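You operate a simulated robot arm through the tools that you are given. There is no shell and no other tool. Be economical: measure what you need, move in short steps, check, and stop when the job is done.

Carry out the task below with a simulated robot arm. There is one attempt and no reset: what you move stays moved.

Task
Finish the half-tufted brush on the machine.
Fine: it lies on the pale handle rack; lay it in the nest, clamp it and fill rows 1 and 2 black with the hand lever; it stays clamped, the pusher bars stay down.

Only the result counts: the job must be done as asked and must still hold three seconds after the hand-in. Knocking over, shifting, dropping, spilling or breaking anything else fails it.

Robot
A 6-joint arm with a two-finger parallel gripper, fixed in place. Base frame: the origin is at the foot of the arm, x ahead of it, y to its left, z up. Lengths are in mm, angles in degrees, forces in N, time in s.
With the tool pointing down near the work surface it reaches from about 340 to 760 mm from the base axis. Its first joint turns from -66.0 to 66.0 degrees. Payload 2.45 kg.
The tool frame sits at the grasp point between the pads (the TCP): z along the fingers, y along the line on which they close. The tips reach 24 mm beyond it. Largest opening 68 mm; finger width 17, thickness 10; the body of the gripper, 40 by 70 mm, starts 41 mm behind the TCP.
Orientation is that of the tool frame in the base frame, as a unit quaternion [x, y, z, w]. With the fingers straight down and closing along the base's y, the tool's x points along the base's -x, its y along +y and its z along -z.

Tools
- The arm moves only by the tool servo_tool. Its argument "motion" is a list of rows, each an object of numbers (a shift or turn left out is 0, a gripper value left out holds the last): "x", "y", "z": the shift along the tool's x, y, z in units of 400 mm (1.0 is 400 mm); "wx", "wy", "wz": the turn, a rotation vector about the tool's x, y, z in units of 120 degrees (1.0 is 120 degrees); "fingers": the gripper command, from -1 (fully open) to 1 (shut), values between in proportion. In form: [{"x": .., "y": .., "z": .., "wx": .., "wy": .., "wz": .., "fingers": ..}, ...]. A call has 1 to 12 rows; each row is the pose to reach, as a shift and turn from the pose commanded when the call began, along the tool's axes at that moment. A call with a number of a shift or a turn outside -1 to 1 is refused whole. Each row takes 0.2 s and may step no farther than 50 mm and 8.6 degrees from the row before; otherwise, or with a gripper value out of range, the whole call is refused. Where a pose cannot be reached the arm comes as near as it can. A force on the tool above 90 N (or 10 N above the force at the start of the call, whichever is more), or a blocked arm, ends the call early, and 0.2 s more pass. Each finger travels about 108 mm/s and halts on what it meets, pressing with about 38 N; the grip force reading is that of the motor and also rises with nothing between the fingers. The clock runs only during rows and for 0.2 s after the last one: add rows that repeat a pose to give the fingers time. The reply holds the time, the measured pose of the TCP, the force on the tool along the base axes, the opening and the grip force, in the units named above and with some noise, with the torque about the TCP (base axes, N m) and any sound that the robot's microphone picked up.
- Cameras (640 x 400 px; columns grow to the right, rows downward): "scene" is fixed at [154, 403.5, 1462]; the picture's right is [-0.85, -0.52, 0.00], its down [-0.30, 0.48, -0.82] and it looks along [0.43, -0.70, -0.57] (base axes); focal length 310 px, centre (320, 200). "wrist" rides on the gripper at [84, 11, -75] in the tool frame; the picture's right is [-0.13, 0.99, 0.00], its down [-0.60, -0.08, -0.79] and it looks along [-0.79, -0.10, 0.61] (tool axes); focal length 251 px, centre (320, 200). There is no depth. A picture from a camera that has moved, and an enlarged one, comes with that camera's place and axes in the base frame and with its lens.
- camera(camera): a new picture of that camera. The clock stands still meanwhile.
- inspect(camera, box): a new picture of the part [left, top, right, bottom] of that camera's present view, enlarged. The clock stands still meanwhile.
- hand_in(): hands the job in; it is judged then, once.

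Work in short steps. Places have to be worked out from the pictures, the camera data and where the tool is seen: move nearer, look again, correct. Check each grasp and each placing, and mend what went wrong. You have 120 turns and 64 pictures in all, those below and enlarged ones among them. Open the gripper and draw the arm clear of the work before you hand the job in, unless the task says otherwise; then end with one line.

The tools are called after "Request:" as a command line: name --argument value ..., lists and objects as JSON in quotes. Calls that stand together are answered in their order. servo_tool: Moves the arm, as the interface text tells. Its arguments: {"type":"object","properties":{"motion":{"type":"array","items":{"type":"object","properties":{"x":{"type":"number"},"y":{"type":"number"},"z":{"type":"number"},"wx":{"type":"number"},"wy":{"type":"number"},"wz":{"type":"number"},"fingers":{"type":"number"}}}}},"required":["motion"]} The other tools are called the same way: camera (camera) takes a picture; inspect (camera, box) takes an enlarged picture of a part of a camera's view; hand_in () hands the job in.

At the start:

```text
time_s: 0.0
position: [490.6, 109.0, 1275.4]
orientation: [0.0, 1.0, 0.0, -0.001]
contact_force: [-0.5, -0.4, -0.6]
wrist_torque: [-0.03, -0.01, 0.01]
opening: 68.0
gripper_force: 0.0
```

scene: 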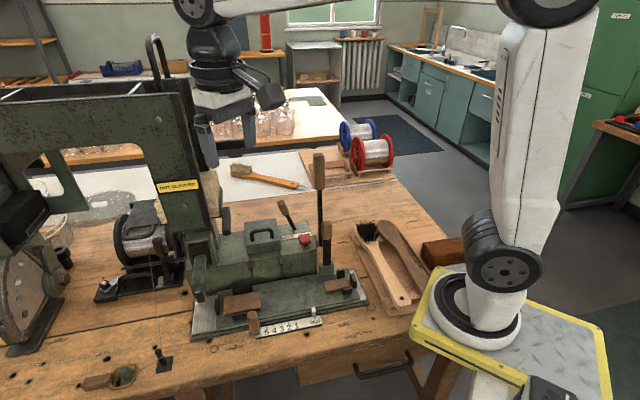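
wrist: 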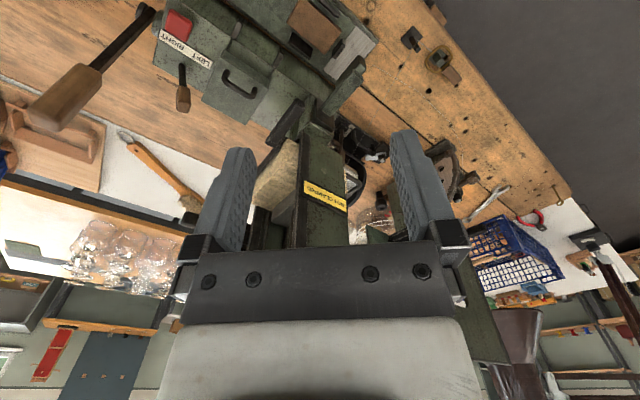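

The machine sits on the bench with a nest, levers and a scale plate. I'll take enlarged views to identify the parts.

Request:
inspect --camera "scene" --box '[180, 190, 340, 350]'

Request:
inspect --camera "scene" --box '[300, 140, 440, 330]'

Request:
inspect --camera "wrist" --box '[120, 0, 400, 175]'

```text
2.50 times, centred on (260, 270) of scene
camera zoom: at [154.0, 403.5, 1462.0], right [-0.85, -0.52, 0.0], down [-0.3, 0.48, -0.82], along [0.43, -0.7, -0.57], focal length 776 px, centre (470, 25)
```

zoom: 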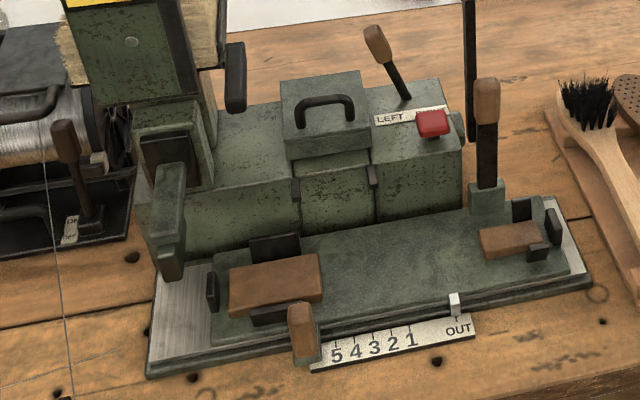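

```text
2.11 times, centred on (370, 235) of scene
camera zoom: at [154.0, 403.5, 1462.0], right [-0.85, -0.52, 0.0], down [-0.3, 0.48, -0.82], along [0.43, -0.7, -0.57], focal length 653 px, centre (215, 126)
```

zoom: 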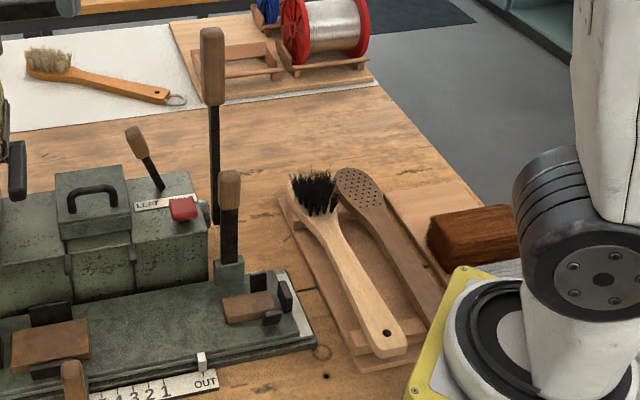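

```text
2.29 times, centred on (260, 88) of wrist
camera zoom: at [406.8, 121.2, 1350.3], right [0.13, 0.99, 0.0], down [0.6, -0.08, 0.79], along [0.79, -0.1, -0.61], focal length 575 px, centre (457, 457)
```

zoom: 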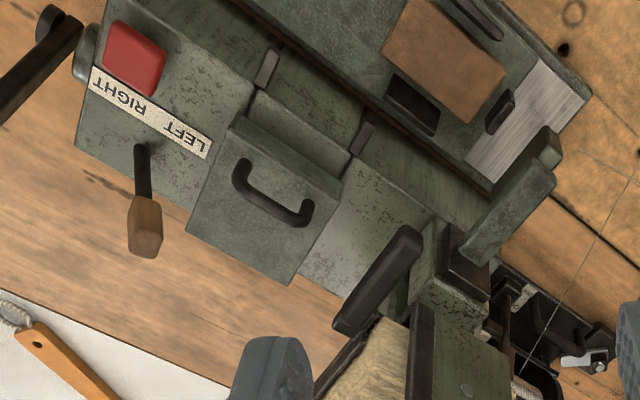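

Triangulating the red button gives roughly (536,-137,862), so the bench is around z≈740. I'll back off, yaw toward the machine and look with the wrist camera.

Request:
servo_tool --motion '[{"x": 0.05, "wz": 0.0625}, {"x": 0.1, "wz": 0.125}, {"x": 0.15, "wz": 0.1875}, {"x": 0.2, "wz": 0.25}, {"x": 0.25, "wz": 0.3125}, {"x": 0.3, "wz": 0.375}]'

Request:
camera --camera "wrist"

Request:
camera --camera "scene"

```text
time_s: 1.4
position: [369.2, 110.1, 1274.3]
orientation: [0.384, 0.923, 0.0, 0.0]
contact_force: [0.8, -0.2, -0.4]
wrist_torque: [0.01, 0.0, 0.01]
opening: 68.3
gripper_force: 0.0
```

```text
58 pictures are left
camera wrist: at [318.3, 177.3, 1349.2], right [0.79, 0.61, 0.0], down [0.37, -0.48, 0.79], along [0.48, -0.63, -0.61], focal length 251 px, centre (320, 200)
```

wrist: 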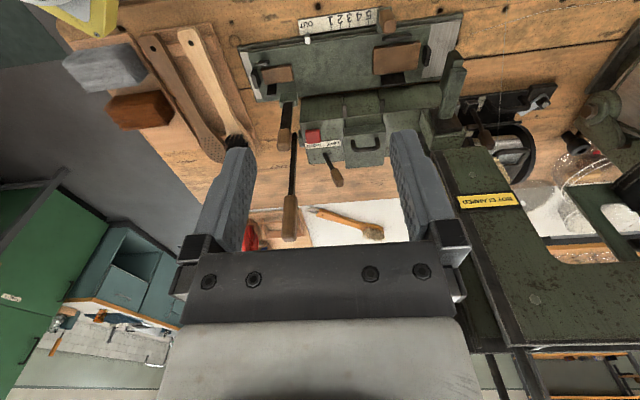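

```text
57 pictures are left
```

scene: 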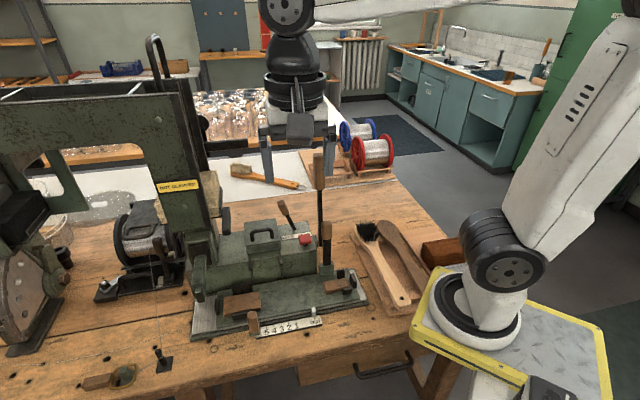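

The yellow sign reads something like "NOT CLAMPED". I'll zoom in on the tower and the machine body.

Request:
inspect --camera "wrist" --box '[230, 0, 480, 200]'

Request:
inspect --camera "scene" --box '[0, 70, 250, 270]'

Request:
inspect --camera "scene" --box '[340, 210, 440, 325]'

```text
2.00 times, centred on (355, 100) of wrist
camera zoom: at [318.3, 177.3, 1349.2], right [0.79, 0.61, 0.0], down [0.37, -0.48, 0.79], along [0.48, -0.63, -0.61], focal length 503 px, centre (250, 400)
```

zoom: 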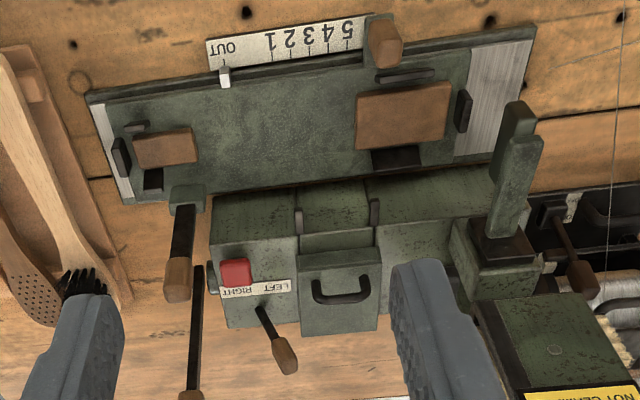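

```text
2.00 times, centred on (125, 170) of scene
camera zoom: at [154.0, 403.4, 1462.0], right [-0.85, -0.52, 0.0], down [-0.3, 0.48, -0.82], along [0.43, -0.7, -0.57], focal length 621 px, centre (710, 260)
```

zoom: 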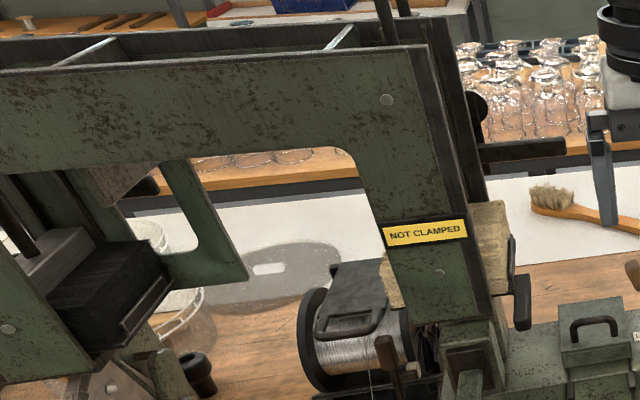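

```text
3.48 times, centred on (390, 268) of scene
camera zoom: at [154.0, 403.4, 1462.0], right [-0.85, -0.52, 0.0], down [-0.3, 0.48, -0.82], along [0.43, -0.7, -0.57], focal length 1079 px, centre (76, -35)
```

zoom: 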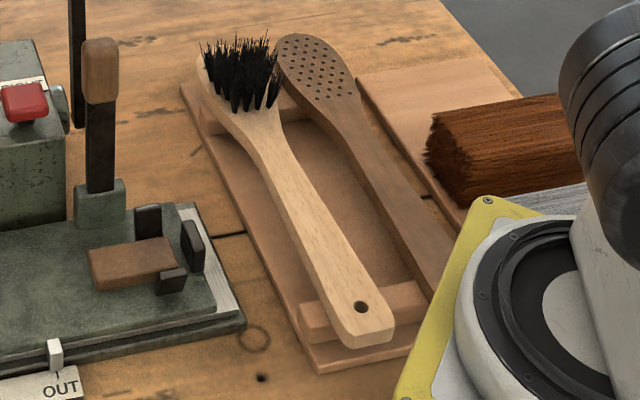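

The black fibre appears to be in a left box in the frame and the pale one in a right box. I'll move to the left side to look at the tower, sign and magazines.

Request:
servo_tool --motion '[{"x": 0.047, "y": 0.065, "z": 0.033, "wz": -0.0625}, {"x": 0.093, "y": 0.13, "z": 0.067, "wz": -0.125}, {"x": 0.14, "y": 0.195, "z": 0.1, "wz": -0.1875}, {"x": 0.187, "y": 0.26, "z": 0.133, "wz": -0.25}, {"x": 0.233, "y": 0.325, "z": 0.167, "wz": -0.3125}, {"x": 0.28, "y": 0.39, "z": 0.2, "wz": -0.375}]'

Request:
camera --camera "wrist"

```text
time_s: 2.8
position: [403.8, 298.5, 1197.7]
orientation: [-0.001, 1.0, 0.0, 0.001]
contact_force: [-0.4, -0.2, -1.0]
wrist_torque: [0.0, 0.0, 0.03]
opening: 68.2
gripper_force: 0.1
```

```text
53 pictures are left
camera wrist: at [319.8, 309.7, 1271.8], right [0.13, 0.99, 0.0], down [0.6, -0.08, 0.79], along [0.79, -0.1, -0.61], focal length 251 px, centre (320, 200)
```

wrist: 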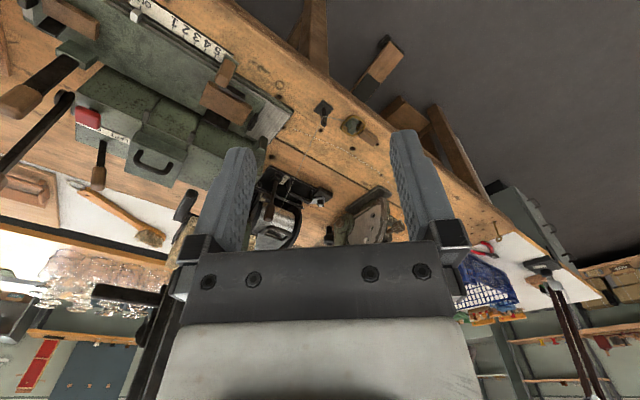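

The gripper hides the tower; I'll yaw so it falls in the left, unobstructed strip.

Request:
servo_tool --motion '[{"wz": -0.06}, {"wz": -0.12}, {"wz": -0.16}]'

Request:
inspect --camera "wrist" --box '[0, 50, 240, 400]'

```text
time_s: 3.6
position: [401.4, 299.3, 1197.2]
orientation: [-0.168, 0.986, 0.0, 0.0]
contact_force: [-0.5, 0.4, -0.5]
wrist_torque: [0.02, 0.03, 0.01]
opening: 67.8
gripper_force: 0.0
```

```text
1.14 times, centred on (120, 225) of wrist
camera zoom: at [319.4, 282.0, 1270.9], right [-0.21, 0.98, 0.0], down [0.6, 0.13, 0.79], along [0.78, 0.16, -0.61], focal length 287 px, centre (549, 171)
```

zoom: 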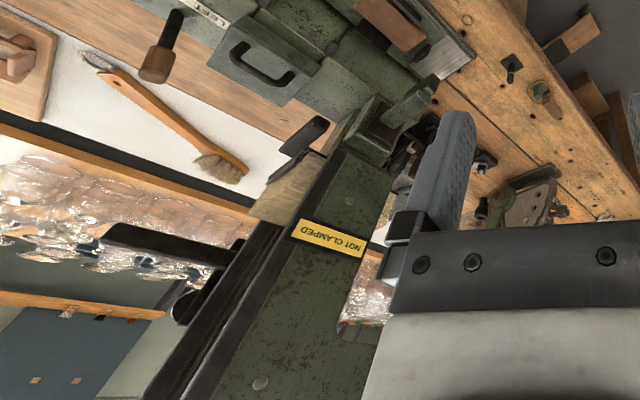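

I'll zoom harder on the scene camera for the magazines.

Request:
inspect --camera "scene" --box '[150, 90, 250, 300]'

Request:
inspect --camera "scene" --box '[0, 140, 110, 300]'

```text
1.90 times, centred on (200, 195) of scene
camera zoom: at [154.0, 403.5, 1462.0], right [-0.85, -0.52, 0.0], down [-0.3, 0.48, -0.82], along [0.43, -0.7, -0.57], focal length 591 px, centre (549, 210)
```

zoom: 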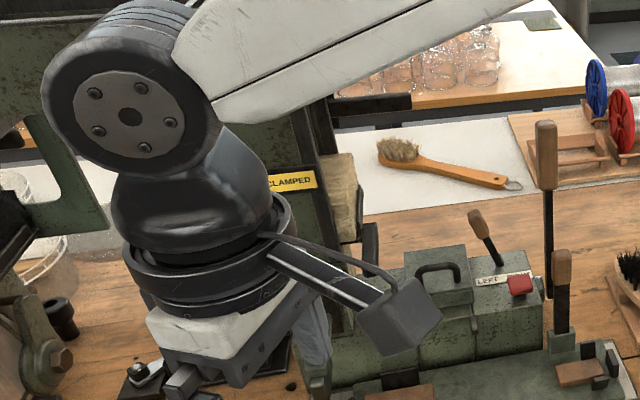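

```text
2.50 times, centred on (55, 220) of scene
camera zoom: at [154.0, 403.5, 1462.0], right [-0.85, -0.52, 0.0], down [-0.3, 0.48, -0.82], along [0.43, -0.7, -0.57], focal length 776 px, centre (982, 150)
```

zoom: 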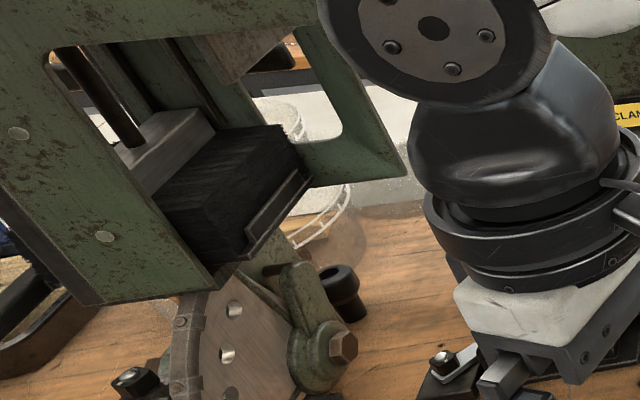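

The black fibre sits in the left-leg magazine, the pale in the right one, and the selector seems to lean to LEFT. I'll move above the nest for a close look.

Request:
servo_tool --motion '[{"x": 0.02, "y": -0.071, "z": 0.0, "wz": 0.063}, {"x": 0.04, "y": -0.142, "z": 0.0, "wz": 0.126}, {"x": 0.06, "y": -0.213, "z": 0.05, "wz": 0.189}, {"x": 0.08, "y": -0.284, "z": 0.11, "wz": 0.252}, {"x": 0.1, "y": -0.355, "z": 0.18, "wz": 0.315}, {"x": 0.12, "y": -0.426, "z": 0.25, "wz": 0.378}, {"x": 0.14, "y": -0.497, "z": 0.32, "wz": 0.441}, {"x": 0.159, "y": -0.567, "z": 0.38, "wz": 0.503}]'

Request:
camera --camera "wrist"

Request:
inspect --camera "wrist" --box '[200, 0, 560, 200]'

```text
time_s: 5.4
position: [416.5, 64.4, 1042.9]
orientation: [0.352, 0.936, -0.001, 0.0]
contact_force: [0.2, 0.9, 0.1]
wrist_torque: [-0.02, -0.03, -0.01]
opening: 67.9
gripper_force: 0.1
```

```text
49 pictures are left
camera wrist: at [362.1, 129.0, 1117.6], right [0.75, 0.66, 0.0], down [0.4, -0.46, 0.79], along [0.52, -0.6, -0.61], focal length 251 px, centre (320, 200)
```

wrist: 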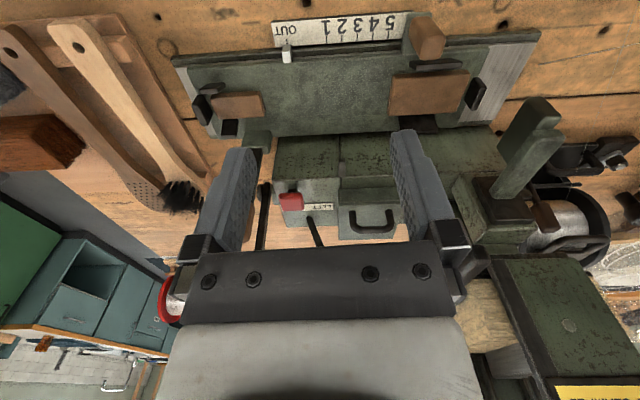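

```text
1.78 times, centred on (380, 100) of wrist
camera zoom: at [362.1, 129.0, 1117.6], right [0.75, 0.66, 0.0], down [0.4, -0.46, 0.79], along [0.52, -0.6, -0.61], focal length 447 px, centre (213, 378)
```

zoom: 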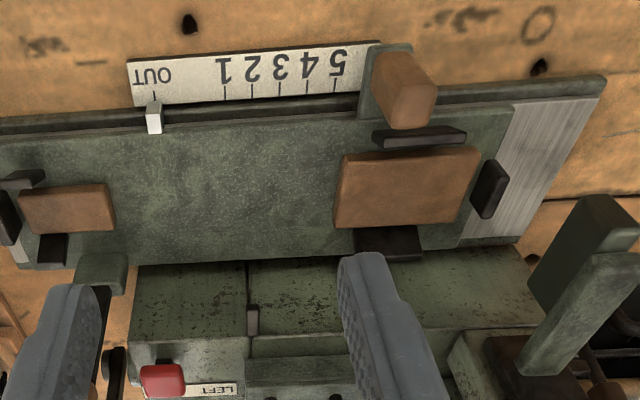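

The nest has wooden rests with black cheeks and end stops. The brush is also visible from here, so I'll zoom on it and the nest for measurement.

Request:
inspect --camera "wrist" --box '[0, 0, 250, 230]'

Request:
inspect --camera "scene" --box '[345, 200, 425, 320]'

Request:
inspect --camera "wrist" --box '[160, 40, 340, 150]'

Request:
inspect --camera "wrist" --box '[360, 0, 540, 150]'

```text
1.74 times, centred on (125, 115) of wrist
camera zoom: at [362.1, 129.0, 1117.6], right [0.75, 0.66, 0.0], down [0.4, -0.46, 0.79], along [0.52, -0.6, -0.61], focal length 437 px, centre (659, 348)
```

zoom: 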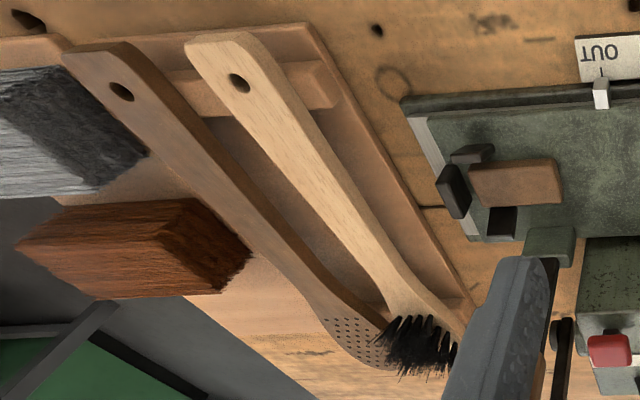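

```text
3.33 times, centred on (385, 260) of scene
camera zoom: at [153.9, 403.5, 1462.0], right [-0.85, -0.52, 0.0], down [-0.3, 0.48, -0.82], along [0.43, -0.7, -0.57], focal length 1034 px, centre (103, 0)
```

zoom: 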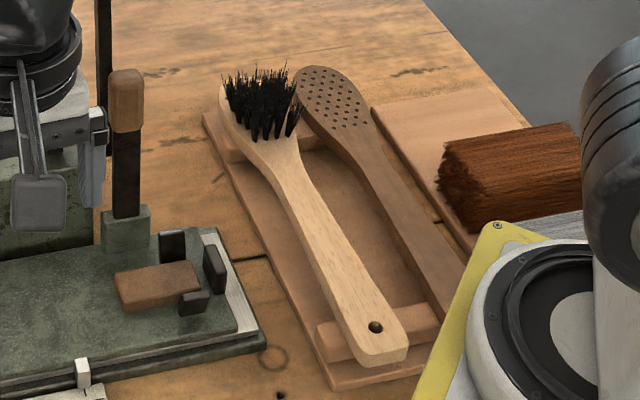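

```text
3.56 times, centred on (250, 95) of wrist
camera zoom: at [362.1, 129.0, 1117.6], right [0.75, 0.66, 0.0], down [0.4, -0.46, 0.79], along [0.52, -0.6, -0.61], focal length 894 px, centre (569, 573)
```

zoom: 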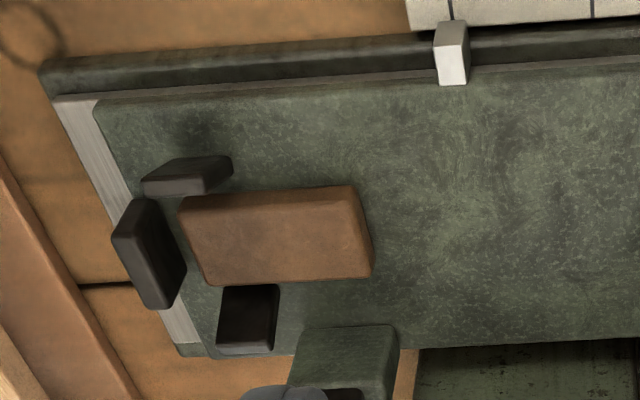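

```text
2.67 times, centred on (450, 75) of wrist
camera zoom: at [362.1, 129.0, 1117.6], right [0.75, 0.66, 0.0], down [0.4, -0.46, 0.79], along [0.52, -0.6, -0.61], focal length 670 px, centre (-27, 533)
```

zoom: 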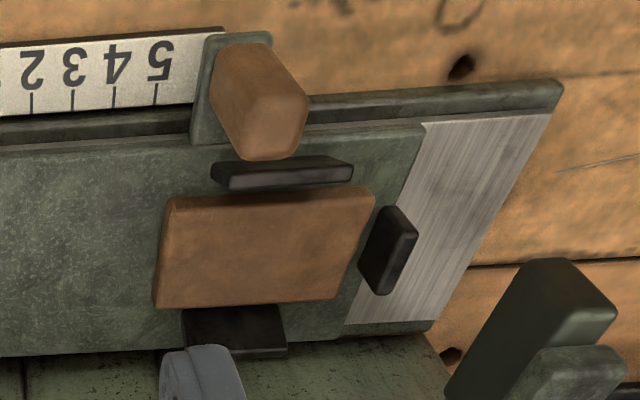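

Measurements: brush axis ≈ -43° with the hole at (240,-130,818). Nest axis ≈ +47°, handle rest near (403,-80), head rest near (564,93). I'll hover over the brush's mid handle.

Request:
servo_tool --motion '[{"x": -0.045, "y": -0.083, "wz": 0.0125}, {"x": -0.09, "y": -0.166, "wz": 0.0125}, {"x": -0.136, "y": -0.249, "wz": 0.0125}, {"x": -0.181, "y": -0.333, "wz": 0.0125}, {"x": -0.227, "y": -0.416, "wz": 0.0125}, {"x": -0.272, "y": -0.499, "z": 0.07, "wz": 0.0125}, {"x": -0.318, "y": -0.582, "z": 0.14, "wz": 0.0125}, {"x": -0.363, "y": -0.6655, "z": 0.21, "wz": 0.0125}, {"x": -0.363, "y": -0.6655, "z": 0.283, "wz": 0.0125}]'

Request:
camera --camera "wrist"

Request:
inspect --camera "scene" --box '[320, 150, 440, 320]'

```text
time_s: 7.4
position: [348.4, -233.5, 929.3]
orientation: [0.364, 0.931, 0.0, 0.0]
contact_force: [0.6, -0.3, -0.7]
wrist_torque: [0.02, -0.01, -0.02]
opening: 67.9
gripper_force: 0.0
```

```text
43 pictures are left
camera wrist: at [294.4, -168.4, 1003.7], right [0.77, 0.64, 0.0], down [0.39, -0.47, 0.79], along [0.51, -0.61, -0.61], focal length 251 px, centre (320, 200)
```

wrist: 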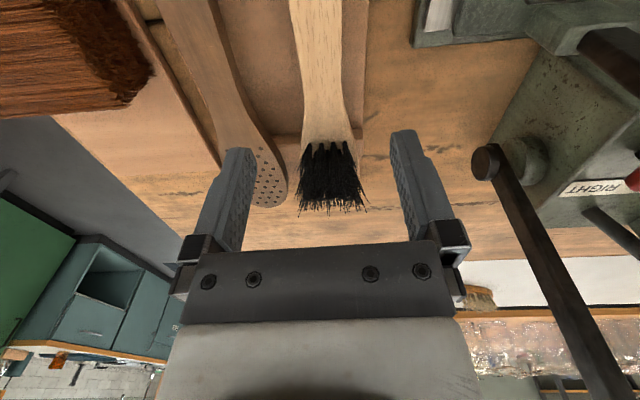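

```text
2.35 times, centred on (380, 235) of scene
camera zoom: at [154.0, 403.4, 1462.0], right [-0.85, -0.52, 0.0], down [-0.3, 0.48, -0.82], along [0.43, -0.7, -0.57], focal length 730 px, centre (179, 118)
```

zoom: 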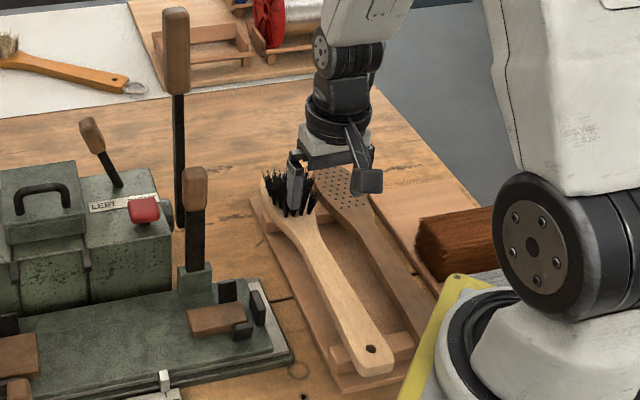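

The gripper is laterally centred over the handle, aligned within ~1.5°. I'll descend to just above grasp height and look.

Request:
servo_tool --motion '[{"z": 0.08, "wz": 0.011}, {"z": 0.16, "wz": 0.011}, {"z": 0.22, "wz": 0.011}, {"z": 0.2575, "wz": 0.011}]'

Request:
camera --camera "wrist"

Request:
inspect --camera "scene" --box '[340, 200, 430, 310]'

```text
time_s: 8.4
position: [350.1, -231.4, 829.2]
orientation: [0.375, 0.927, 0.0, 0.0]
contact_force: [0.6, 0.9, 0.2]
wrist_torque: [-0.01, 0.01, 0.0]
opening: 67.7
gripper_force: 0.1
```

```text
41 pictures are left
camera wrist: at [297.2, -164.3, 902.3], right [0.78, 0.62, 0.0], down [0.38, -0.48, 0.79], along [0.49, -0.62, -0.61], focal length 251 px, centre (320, 200)
```

wrist: 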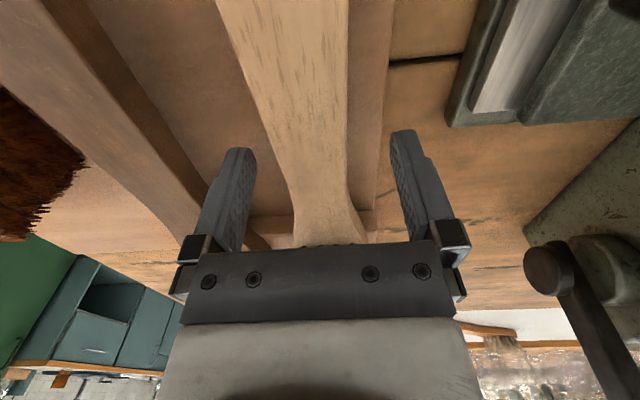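

```text
3.64 times, centred on (385, 255) of scene
camera zoom: at [154.0, 403.5, 1462.0], right [-0.85, -0.52, 0.0], down [-0.3, 0.48, -0.82], along [0.43, -0.7, -0.57], focal length 1128 px, centre (84, 0)
```

zoom: 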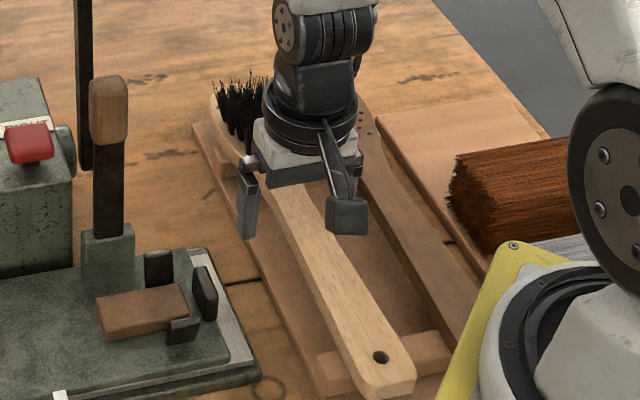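

The fingers straddle the handle with clear gaps both sides. I'll descend another 14 mm and close.

Request:
servo_tool --motion '[{"z": 0.0175}, {"z": 0.035}, {"z": 0.035}]'

Request:
servo_tool --motion '[{"fingers": 0.0}, {"fingers": 0.4}, {"fingers": 1.0}, {"fingers": 1.0}, {"fingers": 1.0}]'

Request:
inspect --camera "scene" --box '[340, 200, 430, 310]'

```text
time_s: 9.2
position: [349.9, -229.1, 814.4]
orientation: [0.374, 0.927, 0.0, 0.0]
contact_force: [0.1, -0.8, 0.2]
wrist_torque: [-0.01, 0.0, 0.01]
opening: 68.0
gripper_force: 0.0
```

```text
time_s: 10.4
position: [348.2, -230.6, 814.8]
orientation: [0.374, 0.927, 0.0, 0.0]
contact_force: [-0.5, 0.9, -0.6]
wrist_torque: [-0.01, 0.02, 0.0]
opening: 31.8
gripper_force: 38.3
```

```text
3.64 times, centred on (385, 255) of scene
camera zoom: at [154.0, 403.4, 1462.0], right [-0.85, -0.52, 0.0], down [-0.3, 0.48, -0.82], along [0.43, -0.7, -0.57], focal length 1128 px, centre (84, 0)
```

zoom: 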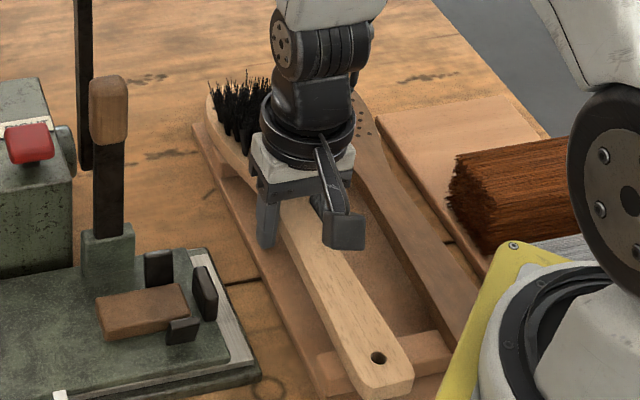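

Gripped at 31.8 mm wide with 38 N. I'll lift straight up and check the load and brush pose.

Request:
servo_tool --motion '[{"z": -0.03}, {"z": -0.08}, {"z": -0.15}, {"z": -0.24}, {"z": -0.34}, {"z": -0.44}, {"z": -0.5}]'

Request:
camera --camera "scene"

Request:
camera --camera "wrist"

```text
time_s: 12.0
position: [349.7, -231.8, 1011.7]
orientation: [0.375, 0.927, 0.0, -0.001]
contact_force: [0.2, 0.4, -1.1]
wrist_torque: [0.02, -0.01, 0.0]
opening: 31.7
gripper_force: 38.1
```

```text
38 pictures are left
```

scene: 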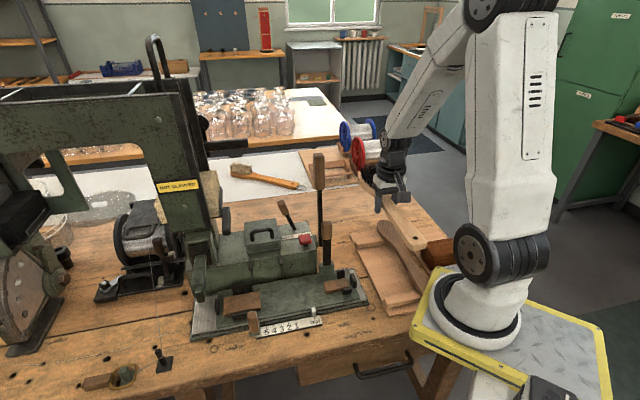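

```text
37 pictures are left
camera wrist: at [297.0, -165.1, 1086.7], right [0.78, 0.62, 0.0], down [0.38, -0.48, 0.79], along [0.49, -0.62, -0.61], focal length 251 px, centre (320, 200)
```

wrist: 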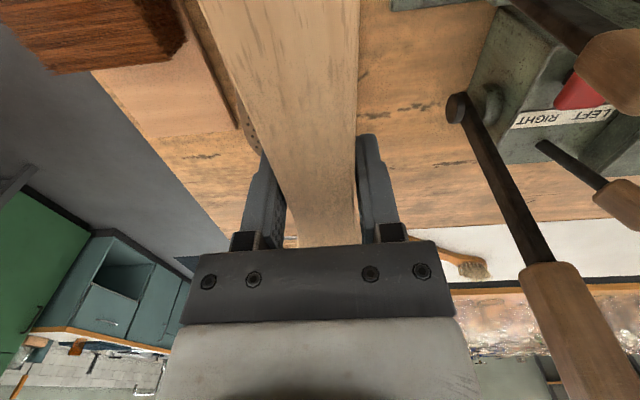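

Brush is held securely. Before the transfer I'll sharpen my nest measurements with high zoom scene views of both rests.

Request:
inspect --camera "scene" --box '[190, 275, 290, 340]'

Request:
inspect --camera "scene" --box '[280, 235, 380, 300]'

```text
6.15 times, centred on (240, 308) of scene
camera zoom: at [154.0, 403.5, 1462.0], right [-0.85, -0.52, 0.0], down [-0.3, 0.48, -0.82], along [0.43, -0.7, -0.57], focal length 1910 px, centre (812, -462)
```

zoom: 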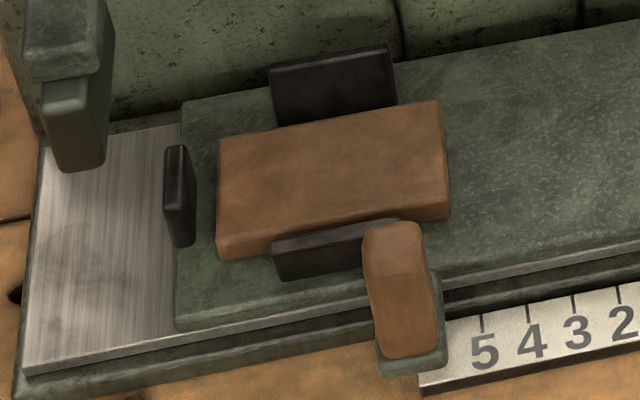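

```text
6.15 times, centred on (330, 268) of scene
camera zoom: at [154.0, 403.5, 1462.0], right [-0.85, -0.52, 0.0], down [-0.3, 0.48, -0.82], along [0.43, -0.7, -0.57], focal length 1910 px, centre (258, -215)
```

zoom: 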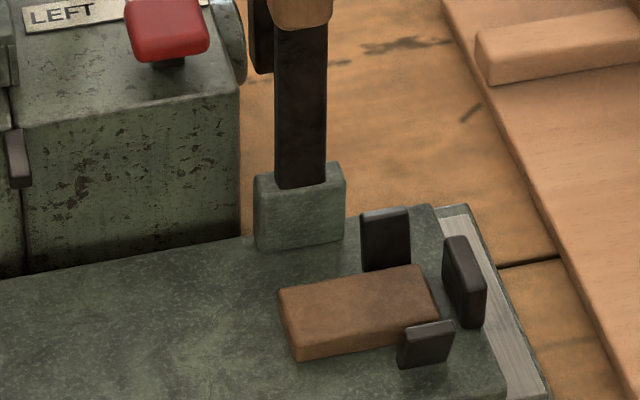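

Assuming equal rest heights (~817), the nest axis is 45° through (404,-83.5) and (576,89.5), with stop-to-stop midpoint ≈(494,6.6). I'll lift above the tall lever, then swing over 89° while staying back 60 mm from the tufting head.

Request:
servo_tool --motion '[{"z": -0.11}, {"z": -0.22}, {"z": -0.33}, {"z": -0.433}]'

Request:
servo_tool --motion '[{"x": 0.01, "y": 0.04, "wz": -0.06}, {"x": 0.02, "y": 0.09, "wz": -0.124}, {"x": 0.035, "y": 0.14, "wz": -0.186}, {"x": 0.05, "y": 0.19, "wz": -0.248}, {"x": 0.065, "y": 0.24, "wz": -0.31}, {"x": 0.08, "y": 0.29, "wz": -0.372}, {"x": 0.093, "y": 0.34, "wz": -0.434}, {"x": 0.106, "y": 0.39, "wz": -0.496}, {"x": 0.12, "y": 0.44, "wz": -0.558}, {"x": 0.132, "y": 0.48, "wz": -0.62}, {"x": 0.144, "y": 0.52, "wz": -0.682}, {"x": 0.155, "y": 0.547, "wz": -0.742}]'

Request:
camera --camera "scene"

```text
time_s: 13.0
position: [349.6, -230.5, 1188.4]
orientation: [0.375, 0.927, 0.0, 0.0]
contact_force: [0.2, -0.2, -1.4]
wrist_torque: [0.02, 0.02, 0.01]
opening: 32.0
gripper_force: 38.2
```

```text
time_s: 15.6
position: [457.3, -31.3, 1187.1]
orientation: [-0.384, 0.923, 0.0, 0.0]
contact_force: [-1.0, -0.3, 0.2]
wrist_torque: [0.02, 0.01, 0.01]
opening: 32.0
gripper_force: 38.7
```

```text
34 pictures are left
```

scene: 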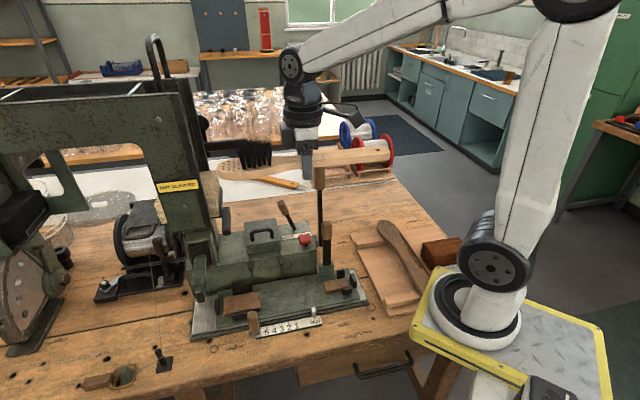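

The brush is over the nest with bare holes visible near the head tip. I'll zoom in on it to measure tip and tail relative to the TCP.

Request:
inspect --camera "scene" --box '[205, 125, 405, 205]'

```text
3.20 times, centred on (305, 165) of scene
camera zoom: at [154.0, 403.5, 1462.0], right [-0.85, -0.52, 0.0], down [-0.3, 0.48, -0.82], along [0.43, -0.7, -0.57], focal length 993 px, centre (368, 312)
```

zoom: 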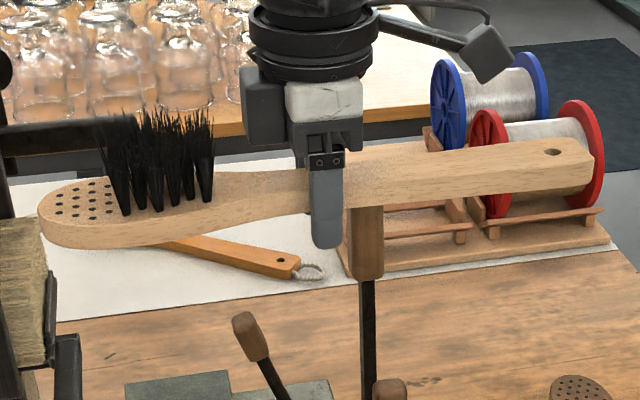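

Tip is ~158 mm ahead of the TCP and tail ~175 mm behind, so length is ≈335 against ~340 between stops. I'll descend to z≈925, still shifted back, and look.

Request:
servo_tool --motion '[{"z": 0.1}, {"z": 0.2}, {"z": 0.3}, {"z": 0.4}, {"z": 0.5}, {"z": 0.58}, {"z": 0.655}]'

Request:
inspect --camera "scene" --box '[180, 190, 380, 340]'

Request:
camera --camera "wrist"

```text
time_s: 17.2
position: [457.3, -28.7, 923.3]
orientation: [-0.383, 0.924, 0.0, 0.0]
contact_force: [0.3, -0.2, -1.2]
wrist_torque: [0.01, 0.01, 0.01]
opening: 31.8
gripper_force: 38.2
```

```text
2.67 times, centred on (280, 265) of scene
camera zoom: at [154.0, 403.5, 1462.0], right [-0.85, -0.52, 0.0], down [-0.3, 0.48, -0.82], along [0.43, -0.7, -0.57], focal length 828 px, centre (427, 27)
```

zoom: 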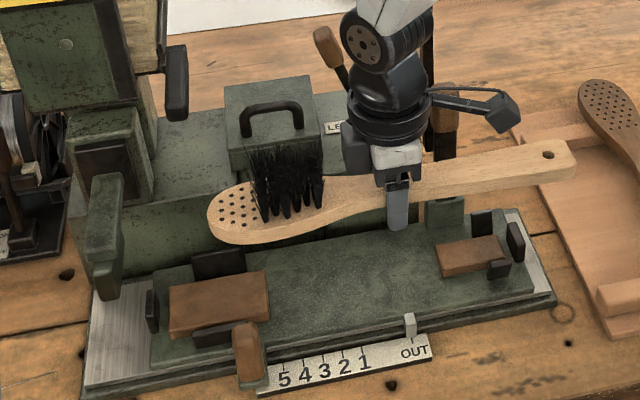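

```text
31 pictures are left
camera wrist: at [391.4, -81.0, 998.7], right [-0.61, 0.79, 0.0], down [0.48, 0.37, 0.79], along [0.63, 0.48, -0.61], focal length 251 px, centre (320, 200)
```

wrist: 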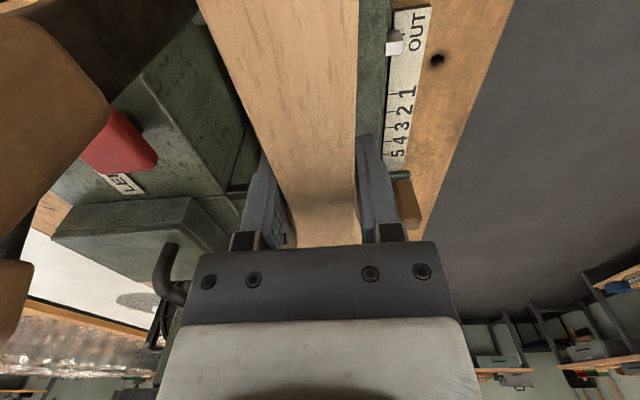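

Brush is level and aligned with the nest. I'll shift forward ~59 mm and lower to z≈872, still above the cheeks.

Request:
servo_tool --motion '[{"x": -0.05, "z": 0.03}, {"x": -0.1, "z": 0.07}, {"x": -0.148, "z": 0.11}, {"x": -0.148, "z": 0.128}, {"x": -0.148, "z": 0.128}]'

Request:
inspect --camera "scene" --box '[180, 215, 380, 345]'

```text
time_s: 18.4
position: [499.4, 11.1, 873.7]
orientation: [-0.383, 0.924, -0.001, 0.0]
contact_force: [0.3, -0.4, -0.9]
wrist_torque: [-0.03, 0.02, -0.01]
opening: 31.8
gripper_force: 37.9
```

```text
3.08 times, centred on (280, 280) of scene
camera zoom: at [154.0, 403.5, 1462.0], right [-0.85, -0.52, 0.0], down [-0.3, 0.48, -0.82], along [0.43, -0.7, -0.57], focal length 955 px, centre (443, -46)
```

zoom: 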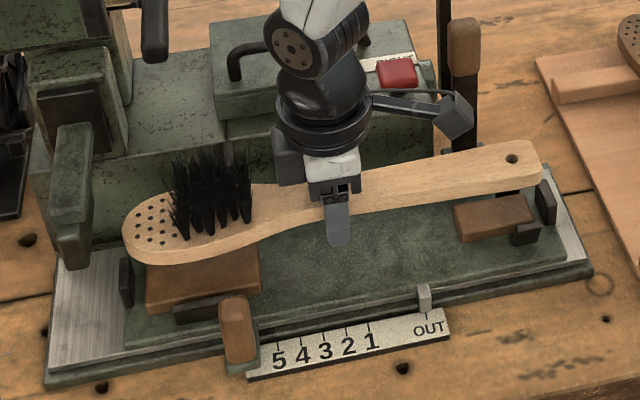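

Predicting the drop: the tip would slightly overlap the head stop while the tail has ~5 mm free. I'll shift 3.5 mm toward the handle, lower to z≈855, and zoom in on both ends.

Request:
servo_tool --motion '[{"x": 0.00875, "z": 0.02}, {"x": 0.00875, "z": 0.045}, {"x": 0.00875, "z": 0.045}]'

Request:
inspect --camera "scene" --box '[190, 260, 290, 325]'

Request:
inspect --camera "scene" --box '[290, 240, 370, 300]'

```text
time_s: 19.2
position: [497.3, 8.3, 855.5]
orientation: [-0.383, 0.924, -0.001, 0.0]
contact_force: [-1.3, 0.6, -0.2]
wrist_torque: [-0.02, -0.01, 0.05]
opening: 31.7
gripper_force: 37.9
```

```text
6.15 times, centred on (240, 292) of scene
camera zoom: at [154.0, 403.5, 1462.0], right [-0.85, -0.52, 0.0], down [-0.3, 0.48, -0.82], along [0.43, -0.7, -0.57], focal length 1910 px, centre (812, -369)
```

zoom: 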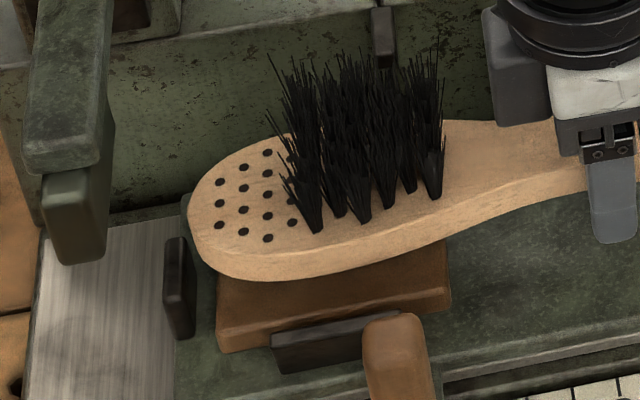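

```text
6.67 times, centred on (330, 270) of scene
camera zoom: at [154.0, 403.5, 1462.0], right [-0.85, -0.52, 0.0], down [-0.3, 0.48, -0.82], along [0.43, -0.7, -0.57], focal length 2069 px, centre (253, -267)
```

zoom: 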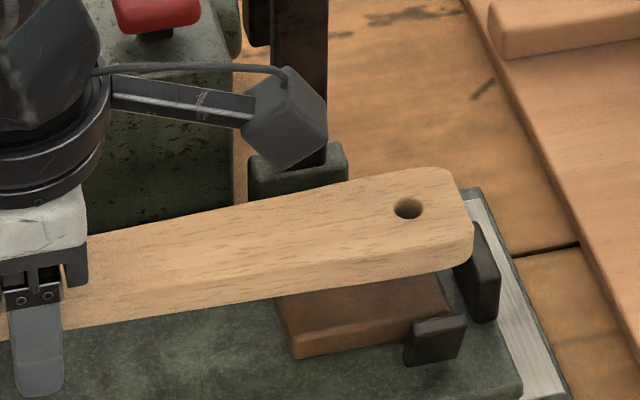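

Cross-checking scene and wrist geometry, the lateral position agrees within ~1.5 mm and the axial needs about +1 mm. I'll lower in small, force-guarded steps.

Request:
servo_tool --motion '[{"x": -0.003, "z": 0.015}, {"x": -0.003, "z": 0.03}, {"x": -0.003, "z": 0.045}, {"x": -0.003, "z": 0.052}]'

Request:
inspect --camera "scene" --box '[190, 235, 370, 345]'

```text
time_s: 20.2
position: [497.3, 10.0, 834.7]
orientation: [-0.383, 0.924, 0.0, -0.001]
contact_force: [-0.7, 0.7, 3.4]
wrist_torque: [0.03, 0.12, 0.02]
opening: 32.0
gripper_force: 37.9
```

```text
3.56 times, centred on (280, 290) of scene
camera zoom: at [153.9, 403.5, 1462.0], right [-0.85, -0.52, 0.0], down [-0.3, 0.48, -0.82], along [0.43, -0.7, -0.57], focal length 1103 px, centre (462, -120)
```

zoom: 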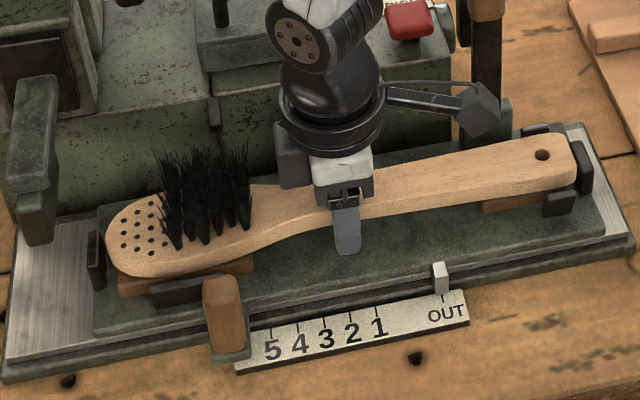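

First contact (3.4 N) felt at z≈835. I'll zoom in on both ends to check whether it is seating properly.

Request:
inspect --camera "scene" --box '[325, 262, 365, 304]'

Request:
inspect --camera "scene" --box '[205, 280, 265, 325]'

```text
9.52 times, centred on (345, 283) of scene
camera zoom: at [153.9, 403.5, 1462.0], right [-0.85, -0.52, 0.0], down [-0.3, 0.48, -0.82], along [0.43, -0.7, -0.57], focal length 2955 px, centre (82, -590)
```

zoom: 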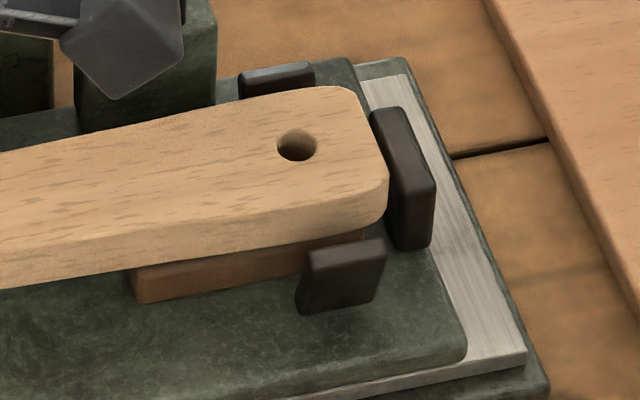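

```text
8.89 times, centred on (235, 302) of scene
camera zoom: at [153.9, 403.5, 1462.0], right [-0.85, -0.52, 0.0], down [-0.3, 0.48, -0.82], along [0.43, -0.7, -0.57], focal length 2758 px, centre (1076, -711)
```

zoom: 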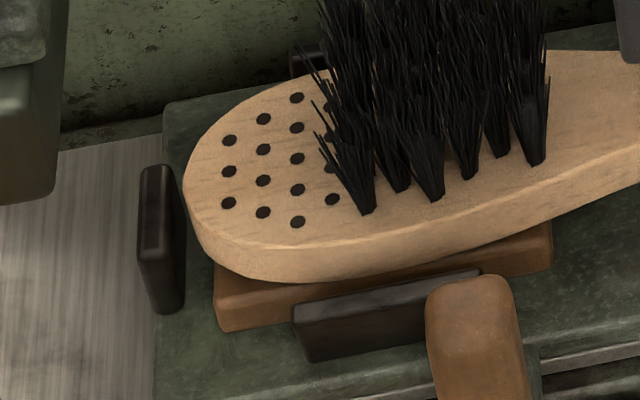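

Both ends sit inside their cheeks and stops. I'll continue down gently until firm contact.

Request:
servo_tool --motion '[{"z": 0.004}, {"z": 0.008}, {"z": 0.012}, {"z": 0.016}]'

```text
time_s: 21.1
position: [498.6, 10.6, 834.2]
orientation: [-0.383, 0.924, 0.0, 0.001]
contact_force: [-8.4, 1.2, 20.8]
wrist_torque: [0.25, 0.54, 0.01]
opening: 31.7
gripper_force: 38.3
stopped in row 4: the force on the tool passed its limit at 94 N (the readings are from after the stop); the commanded pose is now the measured one
```

Firm contact with the resultant near the tool centre means both rests are supporting it. I'll open the gripper and check.

Request:
servo_tool --motion '[{"fingers": 0.4}, {"fingers": -0.2}, {"fingers": -1}, {"fingers": -1}, {"fingers": -1}]'

Request:
servo_tool --motion '[{"z": -0.05}, {"z": -0.13}, {"z": -0.24}, {"z": -0.36}, {"z": -0.48}, {"z": -0.6}, {"z": -0.7}]'

Request:
inspect --camera "scene" --box '[190, 235, 370, 345]'

```text
time_s: 22.3
position: [500.5, 10.0, 834.7]
orientation: [-0.383, 0.924, -0.001, 0.004]
contact_force: [8.5, -14.7, 27.3]
wrist_torque: [0.06, 0.58, 0.26]
opening: 55.0
gripper_force: 0.2
```

```text
time_s: 23.9
position: [498.2, 8.6, 1114.9]
orientation: [-0.382, 0.924, -0.001, 0.002]
contact_force: [-0.6, -0.1, 0.5]
wrist_torque: [-0.01, 0.0, 0.03]
opening: 68.0
gripper_force: 0.0
```

```text
3.56 times, centred on (280, 290) of scene
camera zoom: at [153.9, 403.5, 1462.0], right [-0.85, -0.52, 0.0], down [-0.3, 0.48, -0.82], along [0.43, -0.7, -0.57], focal length 1103 px, centre (462, -120)
```

zoom: 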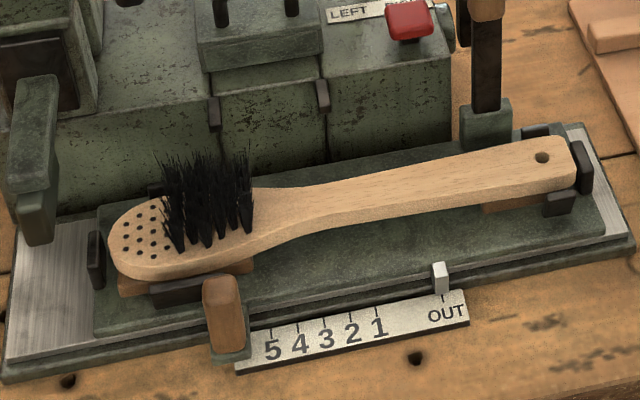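

The brush is seated in the nest between stops. Now I'll zoom in on the two nearby levers to learn which is the clamp.

Request:
inspect --camera "scene" --box '[225, 295, 285, 345]'

Request:
inspect --camera "scene" --box '[270, 145, 370, 290]'

Request:
camera --camera "wrist"

```text
8.00 times, centred on (255, 320) of scene
camera zoom: at [153.9, 403.5, 1462.0], right [-0.85, -0.52, 0.0], down [-0.3, 0.48, -0.82], along [0.43, -0.7, -0.57], focal length 2482 px, centre (840, -760)
```

zoom: 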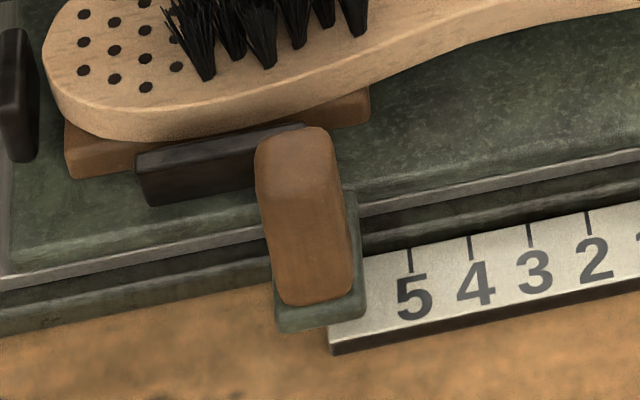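

```text
2.76 times, centred on (320, 218) of scene
camera zoom: at [153.9, 403.5, 1462.0], right [-0.85, -0.52, 0.0], down [-0.3, 0.48, -0.82], along [0.43, -0.7, -0.57], focal length 856 px, centre (320, 152)
```

zoom: 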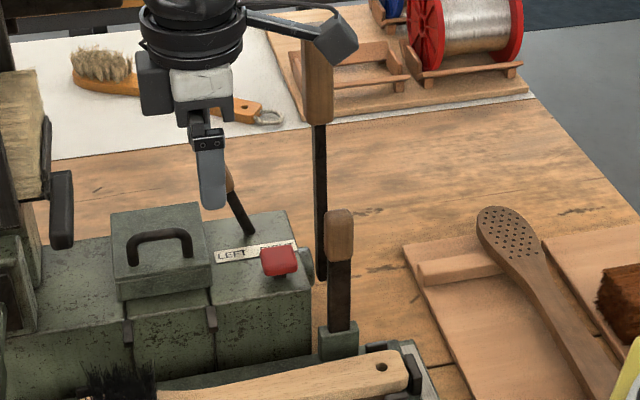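

```text
21 pictures are left
camera wrist: at [430.4, -43.1, 1188.1], right [-0.61, 0.79, 0.0], down [0.48, 0.37, 0.8], along [0.63, 0.48, -0.61], focal length 251 px, centre (320, 200)
```

wrist: 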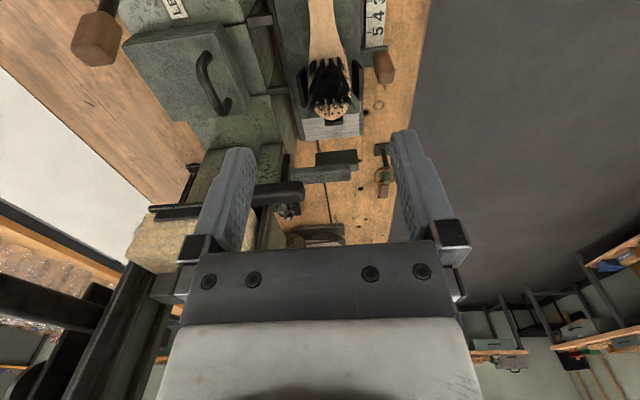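

K1 (front knob) is bolted to the carriage, so it looks like the push handle. K2 (upright on the carriage by the handle end) is then likely the clamp lever. I'll close the fingers and go to K2's head-side to test it gently.

Request:
servo_tool --motion '[{"x": 0.05, "y": -0.03, "fingers": 1}, {"x": 0.1, "y": -0.06, "fingers": 1}, {"x": 0.16, "y": -0.1, "fingers": 1}, {"x": 0.2316, "y": -0.143, "fingers": 1}, {"x": 0.2316, "y": -0.143, "z": 0.11}, {"x": 0.2316, "y": -0.143, "z": 0.22}, {"x": 0.2316, "y": -0.143, "z": 0.31}, {"x": 0.2316, "y": -0.143, "z": 0.3825}]'

Request:
inspect --camera "scene" --box '[250, 150, 370, 280]'

```text
time_s: 25.7
position: [475.6, -96.3, 961.7]
orientation: [-0.383, 0.924, -0.001, 0.002]
contact_force: [-0.6, 0.2, -0.4]
wrist_torque: [-0.01, 0.0, -0.02]
opening: 0.1
gripper_force: 23.2
```

```text
3.08 times, centred on (310, 215) of scene
camera zoom: at [154.0, 403.4, 1462.0], right [-0.85, -0.52, 0.0], down [-0.3, 0.48, -0.82], along [0.43, -0.7, -0.57], focal length 955 px, centre (351, 154)
```

zoom: 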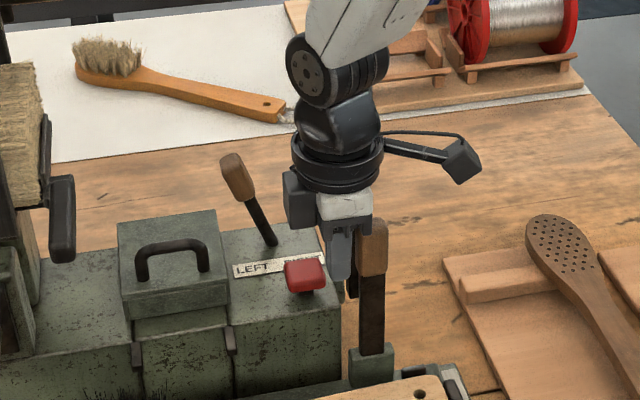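

The fingers are right next to the knob on its head side. I'll push gently in the −along direction and read the force.

Request:
servo_tool --motion '[{"x": 0.0075}, {"x": 0.015}, {"x": 0.0225}, {"x": 0.03}]'

```text
time_s: 26.7
position: [470.9, -99.2, 960.9]
orientation: [-0.385, 0.923, -0.003, 0.007]
contact_force: [44.7, 60.1, -11.5]
wrist_torque: [-1.17, 0.75, -0.43]
opening: 0.0
gripper_force: 23.9
```

It resists rigidly that way (75 N), so it doesn't swing toward the handle end. I'll back off, hop over to its other side and test the opposite direction.

Request:
servo_tool --motion '[{"x": -0.02}, {"x": -0.04}, {"x": -0.04, "z": -0.1}, {"x": -0.04, "z": -0.2}, {"x": 0.04, "z": -0.2}, {"x": 0.115, "z": -0.2}, {"x": 0.115, "z": -0.1}, {"x": 0.115, "z": 0.0}]'

Request:
servo_tool --motion '[{"x": -0.0075}, {"x": -0.015}, {"x": -0.0225}, {"x": -0.03}]'

```text
time_s: 28.5
position: [426.3, -138.0, 956.5]
orientation: [-0.382, 0.924, -0.001, 0.002]
contact_force: [0.0, 0.0, 0.1]
wrist_torque: [0.05, -0.01, 0.0]
opening: 0.0
gripper_force: 23.3
```

```text
time_s: 29.5
position: [439.2, -128.2, 959.1]
orientation: [-0.383, 0.924, 0.0, 0.002]
contact_force: [-3.7, -5.0, -2.0]
wrist_torque: [-0.01, 0.01, -0.04]
opening: 0.2
gripper_force: 23.3
```

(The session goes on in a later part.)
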